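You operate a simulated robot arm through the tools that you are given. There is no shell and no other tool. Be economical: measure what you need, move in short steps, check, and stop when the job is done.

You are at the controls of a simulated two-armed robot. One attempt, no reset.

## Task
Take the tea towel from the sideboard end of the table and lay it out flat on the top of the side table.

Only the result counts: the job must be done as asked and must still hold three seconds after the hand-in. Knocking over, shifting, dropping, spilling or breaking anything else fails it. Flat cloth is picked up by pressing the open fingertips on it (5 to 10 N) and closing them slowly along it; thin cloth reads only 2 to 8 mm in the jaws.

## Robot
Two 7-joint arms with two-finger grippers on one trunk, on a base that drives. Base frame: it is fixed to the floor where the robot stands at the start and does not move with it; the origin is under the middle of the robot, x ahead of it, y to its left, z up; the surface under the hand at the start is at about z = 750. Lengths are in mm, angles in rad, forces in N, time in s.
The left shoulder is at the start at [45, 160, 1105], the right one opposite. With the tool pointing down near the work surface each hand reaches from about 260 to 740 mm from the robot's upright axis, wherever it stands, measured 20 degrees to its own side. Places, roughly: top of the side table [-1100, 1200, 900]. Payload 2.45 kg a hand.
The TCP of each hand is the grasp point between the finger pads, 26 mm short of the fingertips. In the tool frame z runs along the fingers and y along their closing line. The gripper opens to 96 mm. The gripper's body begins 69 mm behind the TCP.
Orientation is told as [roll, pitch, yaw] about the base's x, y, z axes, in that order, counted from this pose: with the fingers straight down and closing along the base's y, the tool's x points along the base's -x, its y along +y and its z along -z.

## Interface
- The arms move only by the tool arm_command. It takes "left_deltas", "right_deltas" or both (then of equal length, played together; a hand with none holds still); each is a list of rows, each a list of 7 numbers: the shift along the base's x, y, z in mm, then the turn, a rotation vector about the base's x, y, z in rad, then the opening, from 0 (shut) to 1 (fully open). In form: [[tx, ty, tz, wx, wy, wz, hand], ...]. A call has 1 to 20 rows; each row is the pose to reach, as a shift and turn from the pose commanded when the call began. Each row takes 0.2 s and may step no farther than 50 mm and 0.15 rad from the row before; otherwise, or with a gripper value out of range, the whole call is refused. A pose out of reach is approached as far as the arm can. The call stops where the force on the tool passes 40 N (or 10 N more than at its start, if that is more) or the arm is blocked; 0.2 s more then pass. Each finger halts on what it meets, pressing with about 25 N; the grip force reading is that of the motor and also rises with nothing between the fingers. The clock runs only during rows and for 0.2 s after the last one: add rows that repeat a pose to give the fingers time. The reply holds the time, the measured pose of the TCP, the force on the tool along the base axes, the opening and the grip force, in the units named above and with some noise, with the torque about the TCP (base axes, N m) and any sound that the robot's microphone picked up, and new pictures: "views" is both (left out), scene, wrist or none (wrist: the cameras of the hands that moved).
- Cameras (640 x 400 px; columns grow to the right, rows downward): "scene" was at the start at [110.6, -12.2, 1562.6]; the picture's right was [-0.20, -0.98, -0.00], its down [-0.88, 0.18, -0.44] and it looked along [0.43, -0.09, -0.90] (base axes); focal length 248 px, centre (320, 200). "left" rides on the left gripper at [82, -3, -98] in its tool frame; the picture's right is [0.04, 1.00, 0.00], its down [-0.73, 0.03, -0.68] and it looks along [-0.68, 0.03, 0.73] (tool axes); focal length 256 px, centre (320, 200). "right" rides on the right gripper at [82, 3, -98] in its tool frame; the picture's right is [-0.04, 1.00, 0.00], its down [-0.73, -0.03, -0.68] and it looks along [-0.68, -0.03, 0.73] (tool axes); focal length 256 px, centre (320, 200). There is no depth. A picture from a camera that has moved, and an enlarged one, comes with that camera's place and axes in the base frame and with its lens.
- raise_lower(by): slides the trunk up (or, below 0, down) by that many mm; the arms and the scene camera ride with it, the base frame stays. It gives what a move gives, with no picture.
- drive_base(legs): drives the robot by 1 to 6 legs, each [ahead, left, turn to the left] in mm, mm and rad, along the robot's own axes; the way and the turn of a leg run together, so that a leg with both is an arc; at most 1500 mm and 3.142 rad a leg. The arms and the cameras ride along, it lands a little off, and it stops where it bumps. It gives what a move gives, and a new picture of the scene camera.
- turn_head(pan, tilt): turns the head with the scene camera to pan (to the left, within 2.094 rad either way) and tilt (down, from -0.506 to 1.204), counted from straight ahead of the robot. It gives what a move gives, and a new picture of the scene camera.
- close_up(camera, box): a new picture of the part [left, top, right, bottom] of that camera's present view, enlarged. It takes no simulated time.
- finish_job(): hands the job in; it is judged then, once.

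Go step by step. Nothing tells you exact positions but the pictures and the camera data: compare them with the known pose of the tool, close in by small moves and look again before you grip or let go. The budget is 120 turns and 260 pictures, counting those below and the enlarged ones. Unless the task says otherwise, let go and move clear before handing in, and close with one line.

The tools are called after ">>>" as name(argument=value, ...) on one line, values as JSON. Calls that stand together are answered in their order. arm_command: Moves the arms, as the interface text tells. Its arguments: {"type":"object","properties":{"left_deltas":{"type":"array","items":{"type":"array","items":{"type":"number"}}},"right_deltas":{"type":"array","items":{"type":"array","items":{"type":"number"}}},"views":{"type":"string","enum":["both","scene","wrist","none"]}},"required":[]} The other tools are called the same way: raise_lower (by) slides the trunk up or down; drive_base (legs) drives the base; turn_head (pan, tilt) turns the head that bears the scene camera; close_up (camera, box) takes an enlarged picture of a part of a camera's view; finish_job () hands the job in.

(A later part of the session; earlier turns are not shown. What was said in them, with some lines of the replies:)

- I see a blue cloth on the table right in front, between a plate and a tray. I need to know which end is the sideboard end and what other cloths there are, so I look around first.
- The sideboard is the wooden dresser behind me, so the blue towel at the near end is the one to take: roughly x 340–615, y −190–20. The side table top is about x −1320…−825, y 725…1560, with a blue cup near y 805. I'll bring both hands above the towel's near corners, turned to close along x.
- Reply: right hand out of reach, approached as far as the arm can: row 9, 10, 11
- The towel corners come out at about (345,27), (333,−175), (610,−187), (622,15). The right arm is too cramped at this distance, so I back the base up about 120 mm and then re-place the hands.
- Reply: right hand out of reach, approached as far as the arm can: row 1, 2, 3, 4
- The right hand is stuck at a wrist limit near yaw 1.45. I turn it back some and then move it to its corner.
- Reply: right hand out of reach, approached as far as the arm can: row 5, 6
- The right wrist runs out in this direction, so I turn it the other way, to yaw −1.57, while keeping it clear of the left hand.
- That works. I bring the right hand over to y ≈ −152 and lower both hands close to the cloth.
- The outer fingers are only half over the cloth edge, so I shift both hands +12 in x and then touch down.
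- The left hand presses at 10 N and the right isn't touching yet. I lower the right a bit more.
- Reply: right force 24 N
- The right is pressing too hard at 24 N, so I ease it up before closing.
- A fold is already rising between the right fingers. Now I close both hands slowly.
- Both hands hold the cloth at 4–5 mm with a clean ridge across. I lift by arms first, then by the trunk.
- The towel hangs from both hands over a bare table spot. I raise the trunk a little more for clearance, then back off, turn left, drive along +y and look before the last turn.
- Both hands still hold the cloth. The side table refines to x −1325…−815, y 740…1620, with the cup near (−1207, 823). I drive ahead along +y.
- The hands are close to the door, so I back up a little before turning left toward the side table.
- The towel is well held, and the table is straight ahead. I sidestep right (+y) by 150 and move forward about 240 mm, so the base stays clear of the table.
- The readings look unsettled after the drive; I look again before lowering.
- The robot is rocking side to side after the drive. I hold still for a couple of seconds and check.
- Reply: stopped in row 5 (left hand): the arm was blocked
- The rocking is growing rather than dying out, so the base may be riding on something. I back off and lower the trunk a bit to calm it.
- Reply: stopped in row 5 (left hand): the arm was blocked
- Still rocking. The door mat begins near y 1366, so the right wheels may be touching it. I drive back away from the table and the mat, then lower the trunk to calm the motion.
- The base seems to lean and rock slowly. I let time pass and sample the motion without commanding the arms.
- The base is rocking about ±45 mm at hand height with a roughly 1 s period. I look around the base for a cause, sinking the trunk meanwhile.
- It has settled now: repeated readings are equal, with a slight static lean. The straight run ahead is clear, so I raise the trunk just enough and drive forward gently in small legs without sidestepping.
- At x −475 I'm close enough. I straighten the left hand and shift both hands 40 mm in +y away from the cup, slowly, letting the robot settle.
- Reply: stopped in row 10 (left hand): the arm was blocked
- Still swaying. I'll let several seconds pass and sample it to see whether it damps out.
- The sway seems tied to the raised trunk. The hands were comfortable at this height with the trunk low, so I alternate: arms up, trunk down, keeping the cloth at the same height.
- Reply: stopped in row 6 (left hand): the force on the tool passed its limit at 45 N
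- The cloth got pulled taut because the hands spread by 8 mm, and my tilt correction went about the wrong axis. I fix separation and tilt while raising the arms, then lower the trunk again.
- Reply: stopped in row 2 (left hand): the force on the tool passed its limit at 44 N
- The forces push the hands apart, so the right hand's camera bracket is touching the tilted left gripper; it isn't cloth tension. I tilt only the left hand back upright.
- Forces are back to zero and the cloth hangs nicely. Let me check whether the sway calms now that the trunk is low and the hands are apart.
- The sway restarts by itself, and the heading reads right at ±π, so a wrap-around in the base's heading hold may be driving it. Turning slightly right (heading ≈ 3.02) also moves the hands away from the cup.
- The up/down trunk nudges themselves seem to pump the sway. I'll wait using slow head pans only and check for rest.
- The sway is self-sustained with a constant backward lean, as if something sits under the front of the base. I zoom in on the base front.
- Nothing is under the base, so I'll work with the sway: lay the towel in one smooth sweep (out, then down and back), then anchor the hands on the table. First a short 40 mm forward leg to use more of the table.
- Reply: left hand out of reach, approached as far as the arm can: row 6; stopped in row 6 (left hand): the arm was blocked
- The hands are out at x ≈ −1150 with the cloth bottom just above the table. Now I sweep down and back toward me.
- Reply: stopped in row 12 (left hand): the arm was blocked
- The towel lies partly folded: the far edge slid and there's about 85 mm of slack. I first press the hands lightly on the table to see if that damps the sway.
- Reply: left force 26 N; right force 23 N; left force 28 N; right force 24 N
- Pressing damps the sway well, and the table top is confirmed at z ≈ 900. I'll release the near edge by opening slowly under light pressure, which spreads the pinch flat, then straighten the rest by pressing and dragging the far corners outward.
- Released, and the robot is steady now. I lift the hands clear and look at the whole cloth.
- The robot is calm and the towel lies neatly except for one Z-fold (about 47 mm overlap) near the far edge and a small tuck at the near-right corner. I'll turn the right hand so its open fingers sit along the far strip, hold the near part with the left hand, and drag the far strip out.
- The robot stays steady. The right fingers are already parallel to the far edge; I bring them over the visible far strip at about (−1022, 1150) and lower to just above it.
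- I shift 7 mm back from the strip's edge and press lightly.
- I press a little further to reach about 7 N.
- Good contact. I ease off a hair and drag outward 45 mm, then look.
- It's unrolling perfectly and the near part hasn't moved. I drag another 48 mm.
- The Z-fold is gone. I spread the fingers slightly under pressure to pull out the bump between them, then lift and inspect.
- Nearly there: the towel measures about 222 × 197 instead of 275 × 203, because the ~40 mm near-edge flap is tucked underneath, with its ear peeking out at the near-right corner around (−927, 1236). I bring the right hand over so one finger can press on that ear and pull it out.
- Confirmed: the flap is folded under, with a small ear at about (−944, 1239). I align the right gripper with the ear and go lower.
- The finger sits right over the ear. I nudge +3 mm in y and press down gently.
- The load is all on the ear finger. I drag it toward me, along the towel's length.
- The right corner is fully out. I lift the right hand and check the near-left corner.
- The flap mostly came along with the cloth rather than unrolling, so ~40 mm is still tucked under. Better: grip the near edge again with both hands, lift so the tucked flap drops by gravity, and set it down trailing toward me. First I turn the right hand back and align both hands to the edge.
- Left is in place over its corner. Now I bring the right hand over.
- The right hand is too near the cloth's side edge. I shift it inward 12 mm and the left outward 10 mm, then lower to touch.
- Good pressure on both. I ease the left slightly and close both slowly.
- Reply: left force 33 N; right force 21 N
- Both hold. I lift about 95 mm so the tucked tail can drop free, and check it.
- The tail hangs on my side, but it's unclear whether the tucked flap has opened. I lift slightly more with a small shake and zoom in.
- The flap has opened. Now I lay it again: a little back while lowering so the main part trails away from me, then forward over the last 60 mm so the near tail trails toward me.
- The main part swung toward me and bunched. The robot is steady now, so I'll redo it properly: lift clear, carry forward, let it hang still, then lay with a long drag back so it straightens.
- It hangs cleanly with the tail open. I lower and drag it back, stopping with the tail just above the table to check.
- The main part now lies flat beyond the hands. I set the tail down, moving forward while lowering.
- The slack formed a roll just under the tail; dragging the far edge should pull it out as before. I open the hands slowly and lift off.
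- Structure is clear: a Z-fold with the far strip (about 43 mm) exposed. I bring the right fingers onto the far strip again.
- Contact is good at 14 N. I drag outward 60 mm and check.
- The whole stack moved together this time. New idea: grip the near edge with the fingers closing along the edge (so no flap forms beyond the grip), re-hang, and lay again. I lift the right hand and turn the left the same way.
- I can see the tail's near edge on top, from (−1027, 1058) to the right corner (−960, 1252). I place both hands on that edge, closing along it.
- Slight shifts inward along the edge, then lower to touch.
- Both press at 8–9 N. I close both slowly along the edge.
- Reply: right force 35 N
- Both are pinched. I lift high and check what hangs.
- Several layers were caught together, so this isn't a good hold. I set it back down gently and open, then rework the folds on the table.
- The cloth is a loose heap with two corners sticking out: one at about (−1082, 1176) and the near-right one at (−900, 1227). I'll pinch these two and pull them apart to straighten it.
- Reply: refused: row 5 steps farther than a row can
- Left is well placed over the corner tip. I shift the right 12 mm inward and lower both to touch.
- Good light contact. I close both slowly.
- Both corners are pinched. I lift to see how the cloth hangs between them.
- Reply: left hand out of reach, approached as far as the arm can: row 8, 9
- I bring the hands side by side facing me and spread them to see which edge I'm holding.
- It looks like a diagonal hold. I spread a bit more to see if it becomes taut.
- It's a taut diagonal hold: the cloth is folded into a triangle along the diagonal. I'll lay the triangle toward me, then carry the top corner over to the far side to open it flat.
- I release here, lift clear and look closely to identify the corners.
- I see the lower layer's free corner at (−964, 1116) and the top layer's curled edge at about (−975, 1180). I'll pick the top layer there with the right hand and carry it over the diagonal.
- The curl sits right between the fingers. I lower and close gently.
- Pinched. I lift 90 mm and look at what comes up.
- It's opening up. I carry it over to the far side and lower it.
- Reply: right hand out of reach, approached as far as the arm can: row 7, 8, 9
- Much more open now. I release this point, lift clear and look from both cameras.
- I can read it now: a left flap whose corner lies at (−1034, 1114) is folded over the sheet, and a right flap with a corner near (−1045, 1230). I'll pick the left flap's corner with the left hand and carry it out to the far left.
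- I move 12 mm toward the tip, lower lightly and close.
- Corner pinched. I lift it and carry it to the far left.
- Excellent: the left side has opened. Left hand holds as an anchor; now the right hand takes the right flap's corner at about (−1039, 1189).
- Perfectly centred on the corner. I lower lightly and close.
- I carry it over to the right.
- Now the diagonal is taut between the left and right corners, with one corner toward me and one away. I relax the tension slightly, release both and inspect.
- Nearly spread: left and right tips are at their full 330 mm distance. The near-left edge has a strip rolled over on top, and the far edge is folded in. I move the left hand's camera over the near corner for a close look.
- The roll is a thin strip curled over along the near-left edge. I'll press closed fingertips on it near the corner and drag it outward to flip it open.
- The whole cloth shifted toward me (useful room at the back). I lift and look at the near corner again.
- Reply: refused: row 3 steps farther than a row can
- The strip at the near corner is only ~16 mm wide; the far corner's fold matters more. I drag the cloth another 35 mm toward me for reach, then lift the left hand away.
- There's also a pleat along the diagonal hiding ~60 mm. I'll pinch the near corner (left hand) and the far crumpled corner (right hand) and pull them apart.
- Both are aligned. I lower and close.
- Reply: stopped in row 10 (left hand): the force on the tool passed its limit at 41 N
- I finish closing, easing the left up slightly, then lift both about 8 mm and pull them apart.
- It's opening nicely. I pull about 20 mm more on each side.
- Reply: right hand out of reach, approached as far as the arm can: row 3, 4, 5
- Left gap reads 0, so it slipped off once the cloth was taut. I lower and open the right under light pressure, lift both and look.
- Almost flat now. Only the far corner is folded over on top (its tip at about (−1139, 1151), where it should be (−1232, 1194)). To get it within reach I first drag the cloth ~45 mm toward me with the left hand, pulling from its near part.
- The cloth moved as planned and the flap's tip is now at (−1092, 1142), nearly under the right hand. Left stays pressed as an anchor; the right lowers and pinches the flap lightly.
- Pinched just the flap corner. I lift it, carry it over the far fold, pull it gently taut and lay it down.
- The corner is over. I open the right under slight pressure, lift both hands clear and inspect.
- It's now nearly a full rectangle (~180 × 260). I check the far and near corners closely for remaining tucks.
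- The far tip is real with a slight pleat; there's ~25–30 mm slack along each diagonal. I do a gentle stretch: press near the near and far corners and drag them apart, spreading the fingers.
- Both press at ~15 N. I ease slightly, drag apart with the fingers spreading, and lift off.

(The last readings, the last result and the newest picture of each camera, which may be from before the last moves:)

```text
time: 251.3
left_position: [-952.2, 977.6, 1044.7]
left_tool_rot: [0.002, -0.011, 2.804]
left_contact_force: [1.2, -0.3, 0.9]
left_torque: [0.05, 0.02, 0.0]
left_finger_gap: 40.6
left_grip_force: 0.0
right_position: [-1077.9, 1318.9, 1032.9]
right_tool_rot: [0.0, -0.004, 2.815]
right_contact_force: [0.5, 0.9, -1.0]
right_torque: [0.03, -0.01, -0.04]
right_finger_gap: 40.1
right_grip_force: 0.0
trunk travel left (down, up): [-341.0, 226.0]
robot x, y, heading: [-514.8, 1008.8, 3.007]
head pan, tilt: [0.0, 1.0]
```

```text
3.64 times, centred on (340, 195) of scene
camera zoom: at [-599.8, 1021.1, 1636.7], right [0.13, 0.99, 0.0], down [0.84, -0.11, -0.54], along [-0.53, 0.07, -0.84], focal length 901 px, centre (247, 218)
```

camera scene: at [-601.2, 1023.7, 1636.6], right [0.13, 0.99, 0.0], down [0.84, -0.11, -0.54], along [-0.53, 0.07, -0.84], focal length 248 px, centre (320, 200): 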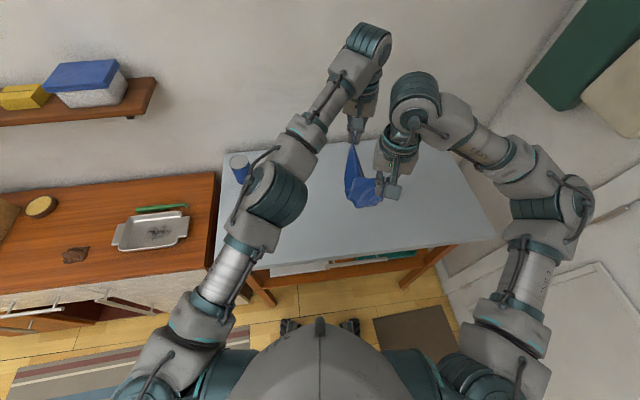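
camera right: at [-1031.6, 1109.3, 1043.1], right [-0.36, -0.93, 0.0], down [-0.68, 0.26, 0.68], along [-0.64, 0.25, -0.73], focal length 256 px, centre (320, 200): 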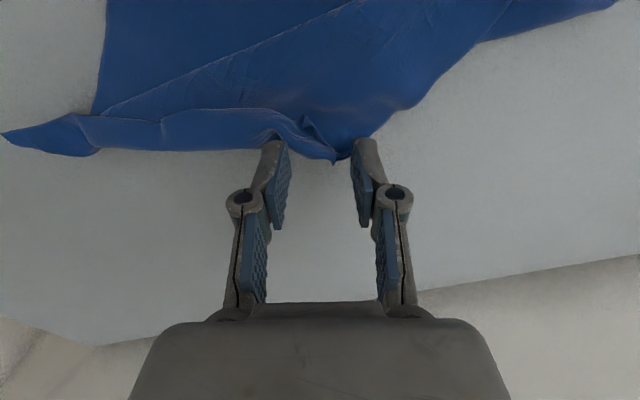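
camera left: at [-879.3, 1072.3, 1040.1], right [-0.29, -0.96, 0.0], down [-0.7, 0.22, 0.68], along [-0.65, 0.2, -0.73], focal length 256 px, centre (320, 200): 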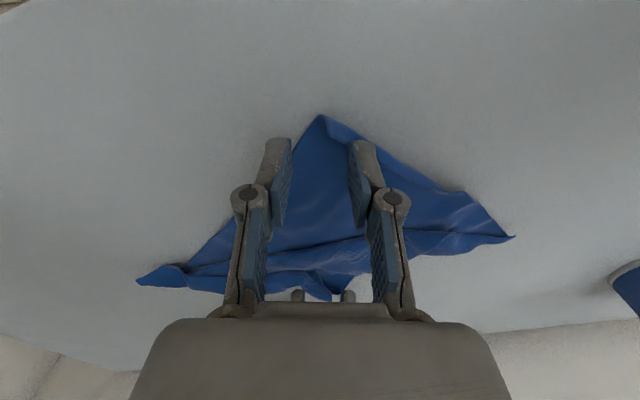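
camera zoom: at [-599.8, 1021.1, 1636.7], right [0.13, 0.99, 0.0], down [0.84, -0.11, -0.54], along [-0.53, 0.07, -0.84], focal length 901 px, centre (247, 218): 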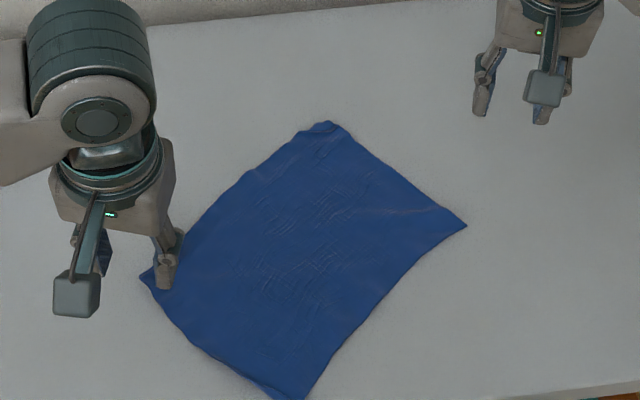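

It's flat now apart from faint ripples. One more gentle stretch along the other diagonal (left and right corners).

>>> arm_command(left_deltas=[[-40, 12, 0, 0, 0, 0, 0.3], [-78, 32, -10, 0, 0, 0, 0.3], [-78, 32, -50, 0, 0, 0, 0.3], [-78, 32, -90, 0, 0, 0, 0.3], [-78, 32, -113, 0, 0, 0, 0.3], [-78, 32, -116, 0, 0, 0, 0.3], [-78, 32, -118, 0, 0, 0, 0.3]], right_deltas=[[20, -25, 0, 0, 0, 0, 0.3], [42, -58, -10, 0, 0, 0, 0.3], [42, -58, -45, 0, 0, 0, 0.3], [42, -58, -80, 0, 0, 0, 0.3], [42, -58, -101, 0, 0, 0, 0.3], [42, -58, -104, 0, 0, 0, 0.3], [42, -58, -106, 0, 0, 0, 0.3]], views="none")

>>> arm_command(left_deltas=[[0, 0, 0, 0, 0, 0, 0.3], [0, -4, 0, 0, 0, 0, 0.3], [0, -8, 0, 0, 0, 0, 0.3], [0, -12, 0, 0, 0, 0, 0.3], [0, -14, 0, 0, 0, 0, 0.3], [0, -14, 15, 0, 0, 0, 0.3], [0, -20, 55, 0, 0, 0, 0.3], [20, -35, 95, 0, 0, 0, 0.3], [60, -55, 115, 0, 0, 0, 0.3], [100, -80, 125, 0, 0, 0, 0.3]], right_deltas=[[0, 0, 0, 0, 0, 0, 0.3], [0, 4, 0, 0, 0, 0, 0.3], [0, 8, 0, 0, 0, 0, 0.3], [0, 12, 0, 0, 0, 0, 0.3], [0, 14, 0, 0, 0, 0, 0.3], [0, 14, 15, 0, 0, 0, 0.3], [0, 25, 55, 0, 0, 0, 0.3], [10, 50, 95, 0, 0, 0, 0.3], [30, 85, 120, 0, 0, 0, 0.3], [70, 110, 130, 0, 0, 0, 0.3]], views="scene")

>>> close_up(camera="scene", box=[280, 140, 400, 250])

```text
time: 252.9
left_position: [-1030.9, 1010.0, 926.7]
left_tool_rot: [0.004, -0.01, 2.806]
left_contact_force: [0.1, -0.2, 3.7]
left_torque: [0.07, -0.02, 0.02]
left_finger_gap: 28.6
left_grip_force: 0.0
right_position: [-1036.6, 1260.7, 927.7]
right_tool_rot: [0.0, -0.005, 2.814]
right_contact_force: [-0.8, 0.7, 2.0]
right_torque: [0.06, -0.03, -0.01]
right_finger_gap: 28.8
right_grip_force: 0.1
trunk travel left (down, up): [-341.0, 226.0]
robot x, y, heading: [-519.7, 1003.0, 3.013]
head pan, tilt: [0.0, 1.0]
```

```text
time: 255.1
left_position: [-928.1, 932.8, 1053.0]
left_tool_rot: [0.005, -0.011, 2.804]
left_contact_force: [0.6, 0.3, 0.4]
left_torque: [0.02, 0.01, 0.02]
left_finger_gap: 28.7
left_grip_force: 0.2
right_position: [-964.4, 1371.5, 1059.8]
right_tool_rot: [0.001, -0.009, 2.814]
right_contact_force: [-0.8, 0.1, 0.2]
right_torque: [-0.01, 0.04, 0.01]
right_finger_gap: 28.7
right_grip_force: 0.0
trunk travel left (down, up): [-341.0, 226.0]
robot x, y, heading: [-514.9, 1010.6, 3.009]
head pan, tilt: [0.0, 1.0]
camera scene: at [-595.3, 1022.0, 1637.0], right [0.13, 0.99, 0.0], down [0.83, -0.11, -0.54], along [-0.54, 0.07, -0.84], focal length 248 px, centre (320, 200)
```

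scene: 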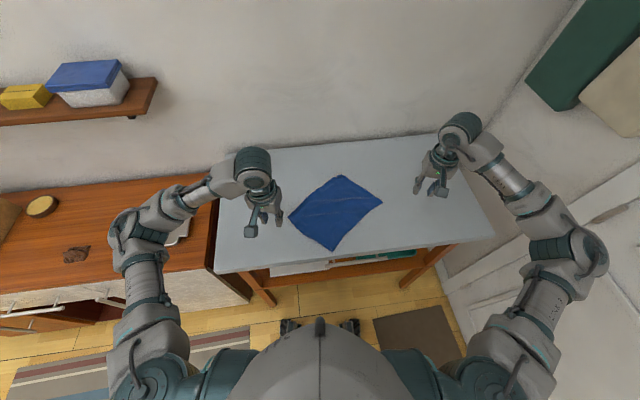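

```text
3.64 times, centred on (340, 195) of scene
camera zoom: at [-595.3, 1022.0, 1637.0], right [0.13, 0.99, 0.0], down [0.83, -0.11, -0.54], along [-0.54, 0.07, -0.84], focal length 901 px, centre (247, 218)
```

zoom: 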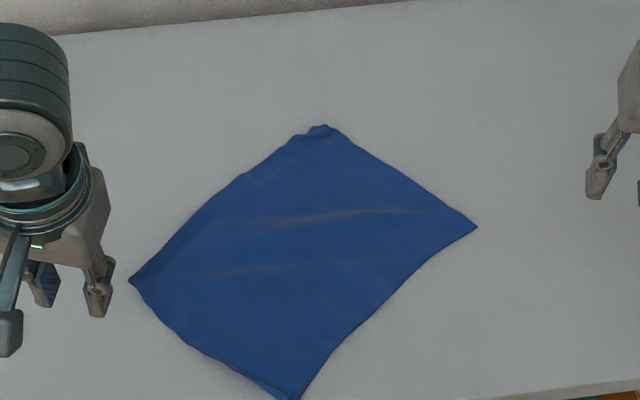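

The left–right diagonal is now full length. One last light stretch along near–far to take out the two faint ripples.

>>> arm_command(left_deltas=[[10, 40, 0, 0, 0, 0, 0.42], [18, 80, 0, 0, 0, 0, 0.42], [24, 120, 0, 0, 0, 0, 0.42], [26, 160, -10, 0, 0, 0, 0.42], [26, 172, -55, 0, 0, 0, 0.42], [26, 172, -100, 0, 0, 0, 0.42], [26, 172, -123, 0, 0, 0, 0.42], [26, 172, -126, 0, 0, 0, 0.42], [26, 172, -127, 0, 0, 0, 0.42], [31, 170, -127, 0, 0, 0, 0.43], [36, 168, -127, 0, 0, 0, 0.44], [41, 167, -127, 0, 0, 0, 0.45], [44, 166, -127, 0, 0, 0, 0.46], [44, 166, -110, 0, 0, 0, 0.46], [44, 166, -65, 0, 0, 0, 0.46], [44, 150, -20, 0, 0, 0, 0.46], [30, 110, 0, 0, 0, 0, 0.46], [15, 65, 0, 0, 0, 0, 0.46], [0, 20, 0, 0, 0, 0, 0.46]], right_deltas=[[-35, -30, 0, 0, 0, 0, 0.42], [-70, -60, 0, 0, 0, 0, 0.42], [-105, -90, 0, 0, 0, 0, 0.42], [-140, -120, 0, 0, 0, 0, 0.42], [-172, -150, 0, 0, 0, 0, 0.42], [-182, -186, -15, 0, 0, 0, 0.42], [-182, -191, -60, 0, 0, 0, 0.42], [-182, -191, -105, 0, 0, 0, 0.42], [-182, -191, -133, 0, 0, 0, 0.42], [-187, -189, -134, 0, 0, 0, 0.44], [-193, -187, -134, 0, 0, 0, 0.46], [-199, -185, -134, 0, 0, 0, 0.48], [-204, -183, -134, 0, 0, 0, 0.5], [-204, -183, -115, 0, 0, 0, 0.5], [-204, -180, -70, 0, 0, 0, 0.5], [-195, -150, -30, 0, 0, 0, 0.46], [-170, -110, 0, 0, 0, 0, 0.46], [-140, -70, 0, 0, 0, 0, 0.46], [-110, -35, 0, 0, 0, 0, 0.46]], views="none")

>>> close_up(camera="scene", box=[280, 140, 400, 250])

```text
refused: row 16 steps farther than a row can; nothing moved
```

```text
3.64 times, centred on (340, 195) of scene
camera zoom: at [-595.3, 1022.0, 1637.0], right [0.13, 0.99, 0.0], down [0.83, -0.11, -0.54], along [-0.54, 0.07, -0.84], focal length 901 px, centre (247, 218)
5 turns are left
```

zoom: 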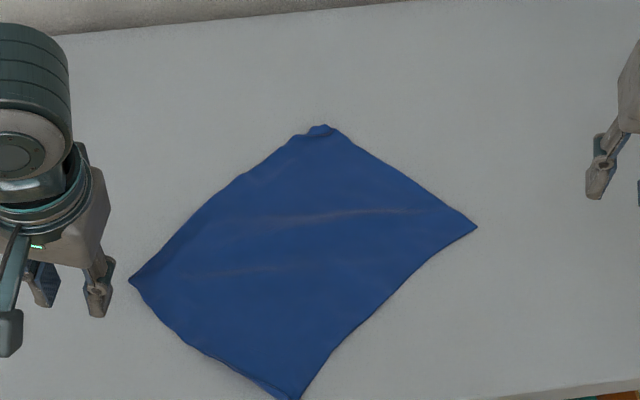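

I fix that step and do the last light stretch.

>>> arm_command(left_deltas=[[10, 40, 0, 0, 0, 0, 0.42], [18, 80, 0, 0, 0, 0, 0.42], [24, 120, 0, 0, 0, 0, 0.42], [26, 160, -10, 0, 0, 0, 0.42], [26, 172, -55, 0, 0, 0, 0.42], [26, 172, -100, 0, 0, 0, 0.42], [26, 172, -123, 0, 0, 0, 0.42], [26, 172, -126, 0, 0, 0, 0.42], [26, 172, -127, 0, 0, 0, 0.42], [31, 170, -127, 0, 0, 0, 0.43], [36, 168, -127, 0, 0, 0, 0.44], [41, 167, -127, 0, 0, 0, 0.45], [44, 166, -127, 0, 0, 0, 0.46], [44, 166, -110, 0, 0, 0, 0.46], [44, 166, -68, 0, 0, 0, 0.46], [44, 155, -28, 0, 0, 0, 0.46], [34, 120, -5, 0, 0, 0, 0.46], [20, 76, 0, 0, 0, 0, 0.46], [5, 32, 0, 0, 0, 0, 0.46]], right_deltas=[[-32, -28, 0, 0, 0, 0, 0.42], [-64, -56, 0, 0, 0, 0, 0.42], [-96, -84, 0, 0, 0, 0, 0.42], [-128, -112, 0, 0, 0, 0, 0.42], [-160, -145, 0, 0, 0, 0, 0.42], [-182, -182, -15, 0, 0, 0, 0.42], [-182, -191, -58, 0, 0, 0, 0.42], [-182, -191, -102, 0, 0, 0, 0.42], [-182, -191, -132, 0, 0, 0, 0.42], [-187, -189, -134, 0, 0, 0, 0.44], [-193, -187, -134, 0, 0, 0, 0.46], [-199, -185, -134, 0, 0, 0, 0.48], [-204, -183, -134, 0, 0, 0, 0.5], [-204, -183, -115, 0, 0, 0, 0.5], [-204, -180, -75, 0, 0, 0, 0.5], [-200, -165, -40, 0, 0, 0, 0.46], [-180, -132, -20, 0, 0, 0, 0.46], [-152, -98, -10, 0, 0, 0, 0.46], [-122, -65, 0, 0, 0, 0, 0.46]], views="none")

>>> close_up(camera="scene", box=[270, 130, 410, 250])

```text
time: 259.1
left_position: [-925.4, 961.9, 1052.9]
left_tool_rot: [0.004, -0.009, 2.805]
left_contact_force: [0.3, -0.5, -1.2]
left_torque: [0.02, 0.01, 0.01]
left_finger_gap: 44.2
left_grip_force: 0.0
right_position: [-1087.2, 1304.5, 1059.2]
right_tool_rot: [0.001, -0.006, 2.812]
right_contact_force: [1.5, 0.0, 0.5]
right_torque: [-0.01, 0.04, -0.01]
right_finger_gap: 43.9
right_grip_force: 0.0
trunk travel left (down, up): [-341.0, 226.0]
robot x, y, heading: [-515.4, 1005.5, 3.007]
head pan, tilt: [0.0, 1.0]
```

```text
3.33 times, centred on (340, 190) of scene
camera zoom: at [-599.2, 1020.8, 1636.8], right [0.13, 0.99, 0.0], down [0.84, -0.11, -0.54], along [-0.53, 0.07, -0.84], focal length 826 px, centre (253, 233)
4 turns are left
```

zoom: 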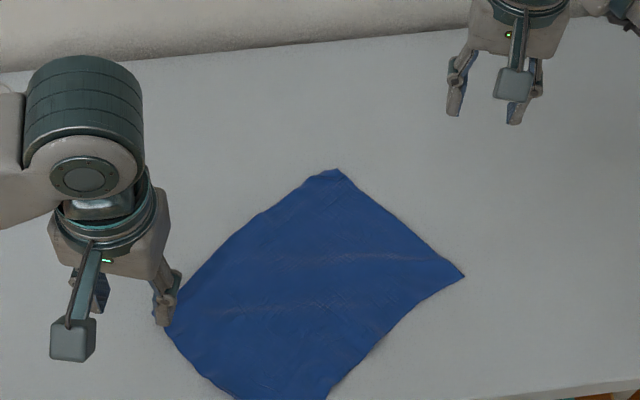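

The towel lies flat; I check the near corner is well inside the table edge.

>>> close_up(camera="scene", box=[270, 170, 410, 290])

```text
3.33 times, centred on (340, 230) of scene
camera zoom: at [-599.2, 1020.8, 1636.8], right [0.13, 0.99, 0.0], down [0.84, -0.11, -0.54], along [-0.53, 0.07, -0.84], focal length 826 px, centre (253, 100)
3 turns are left
```

zoom: 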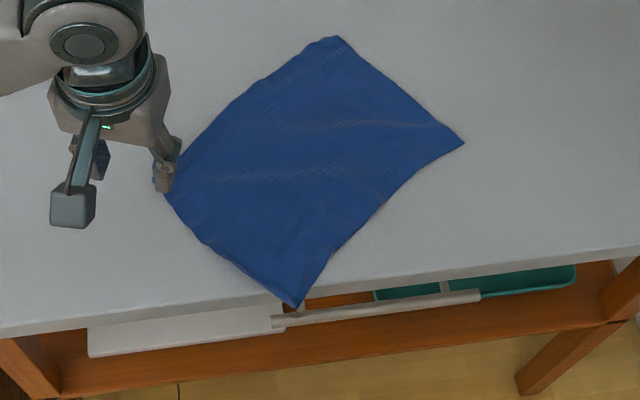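

The near corner pokes slightly past the table edge, so I shift the whole towel 50 mm back from the edge with both hands pressing lightly, then lift clear.

>>> arm_command(left_deltas=[[0, 40, 0, 0, 0, 0, 0.8], [-5, 80, 0, 0, 0, 0, 0.8], [-10, 120, -15, 0, 0, 0, 0.8], [-10, 123, -60, 0, 0, 0, 0.8], [-10, 123, -105, 0, 0, 0, 0.8], [-10, 123, -129, 0, 0, 0, 0.8], [-10, 123, -135, 0, 0, 0, 0.8], [-10, 123, -135.5, 0, 0, 0, 0.8], [-17, 123, -135.5, 0, 0, 0, 0.8], [-24, 123, -135.5, 0, 0, 0, 0.8], [-31, 123, -135.5, 0, 0, 0, 0.8], [-38, 123, -135.5, 0, 0, 0, 0.8], [-46, 123, -135.5, 0, 0, 0, 0.8], [-54, 123, -135.5, 0, 0, 0, 0.8], [-62, 123, -135.5, 0, 0, 0, 0.8], [-62, 123, -118, 0, 0, 0, 0.8], [-62, 123, -75, 0, 0, 0, 0.8], [-62, 123, -30, 0, 0, 0, 0.8], [-62, 85, -10, 0, 0, 0, 0.8], [-55, 40, 0, 0, 0, 0, 0.8]], right_deltas=[[8, -40, 0, 0, 0, 0, 0.8], [15, -80, 0, 0, 0, 0, 0.8], [22, -118, -15, 0, 0, 0, 0.8], [22, -119, -60, 0, 0, 0, 0.8], [22, -119, -105, 0, 0, 0, 0.8], [22, -119, -133, 0, 0, 0, 0.8], [22, -119, -139, 0, 0, 0, 0.8], [22, -119, -140.5, 0, 0, 0, 0.8], [15, -119, -140.5, 0, 0, 0, 0.8], [8, -119, -140.5, 0, 0, 0, 0.8], [1, -119, -140.5, 0, 0, 0, 0.8], [-6, -119, -140.5, 0, 0, 0, 0.8], [-14, -119, -140.5, 0, 0, 0, 0.8], [-22, -119, -140.5, 0, 0, 0, 0.8], [-30, -119, -140.5, 0, 0, 0, 0.8], [-30, -119, -122, 0, 0, 0, 0.8], [-30, -119, -78, 0, 0, 0, 0.8], [-30, -119, -33, 0, 0, 0, 0.8], [-30, -80, -13, 0, 0, 0, 0.8], [-30, -35, 0, 0, 0, 0, 0.8]], views="none")

>>> close_up(camera="scene", box=[270, 150, 410, 270])

```text
time: 263.3
left_position: [-979.4, 1000.9, 1052.4]
left_tool_rot: [0.003, -0.011, 2.804]
left_contact_force: [0.3, 0.2, -0.8]
left_torque: [0.01, 0.03, 0.03]
left_finger_gap: 76.8
left_grip_force: 0.1
right_position: [-1118.4, 1269.3, 1059.9]
right_tool_rot: [-0.001, -0.006, 2.813]
right_contact_force: [-0.1, 0.1, -0.4]
right_torque: [-0.02, 0.02, 0.02]
right_finger_gap: 76.8
right_grip_force: 0.1
trunk travel left (down, up): [-341.0, 226.0]
robot x, y, heading: [-515.8, 1008.2, 3.011]
head pan, tilt: [0.0, 1.0]
```

```text
3.33 times, centred on (340, 210) of scene
camera zoom: at [-600.0, 1019.9, 1636.7], right [0.13, 0.99, 0.0], down [0.84, -0.11, -0.54], along [-0.53, 0.07, -0.84], focal length 826 px, centre (253, 167)
2 turns are left
```

zoom: 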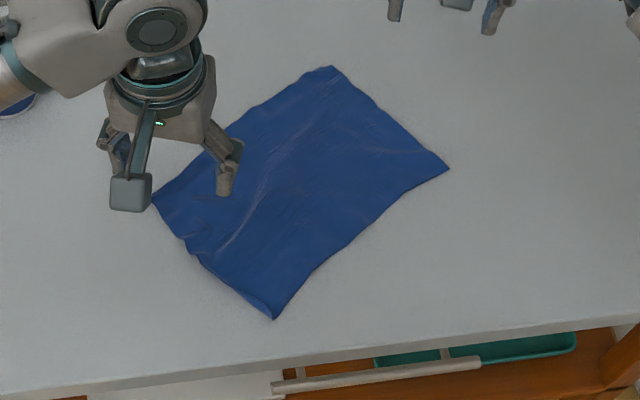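

The towel now lies open and fully on the side table, clear of the edge and the cup, with both hands off it. I hand it in.

>>> finish_job()

```text
The job is handed in.
```

The blue tea towel is on top of the side table, fully on the surface and clear of the cup. I released both hands and moved them clear before handing in. It lies open and mostly flat, with faint ripples and a narrow fold, about 12 mm, still turned over along the near-left edge.
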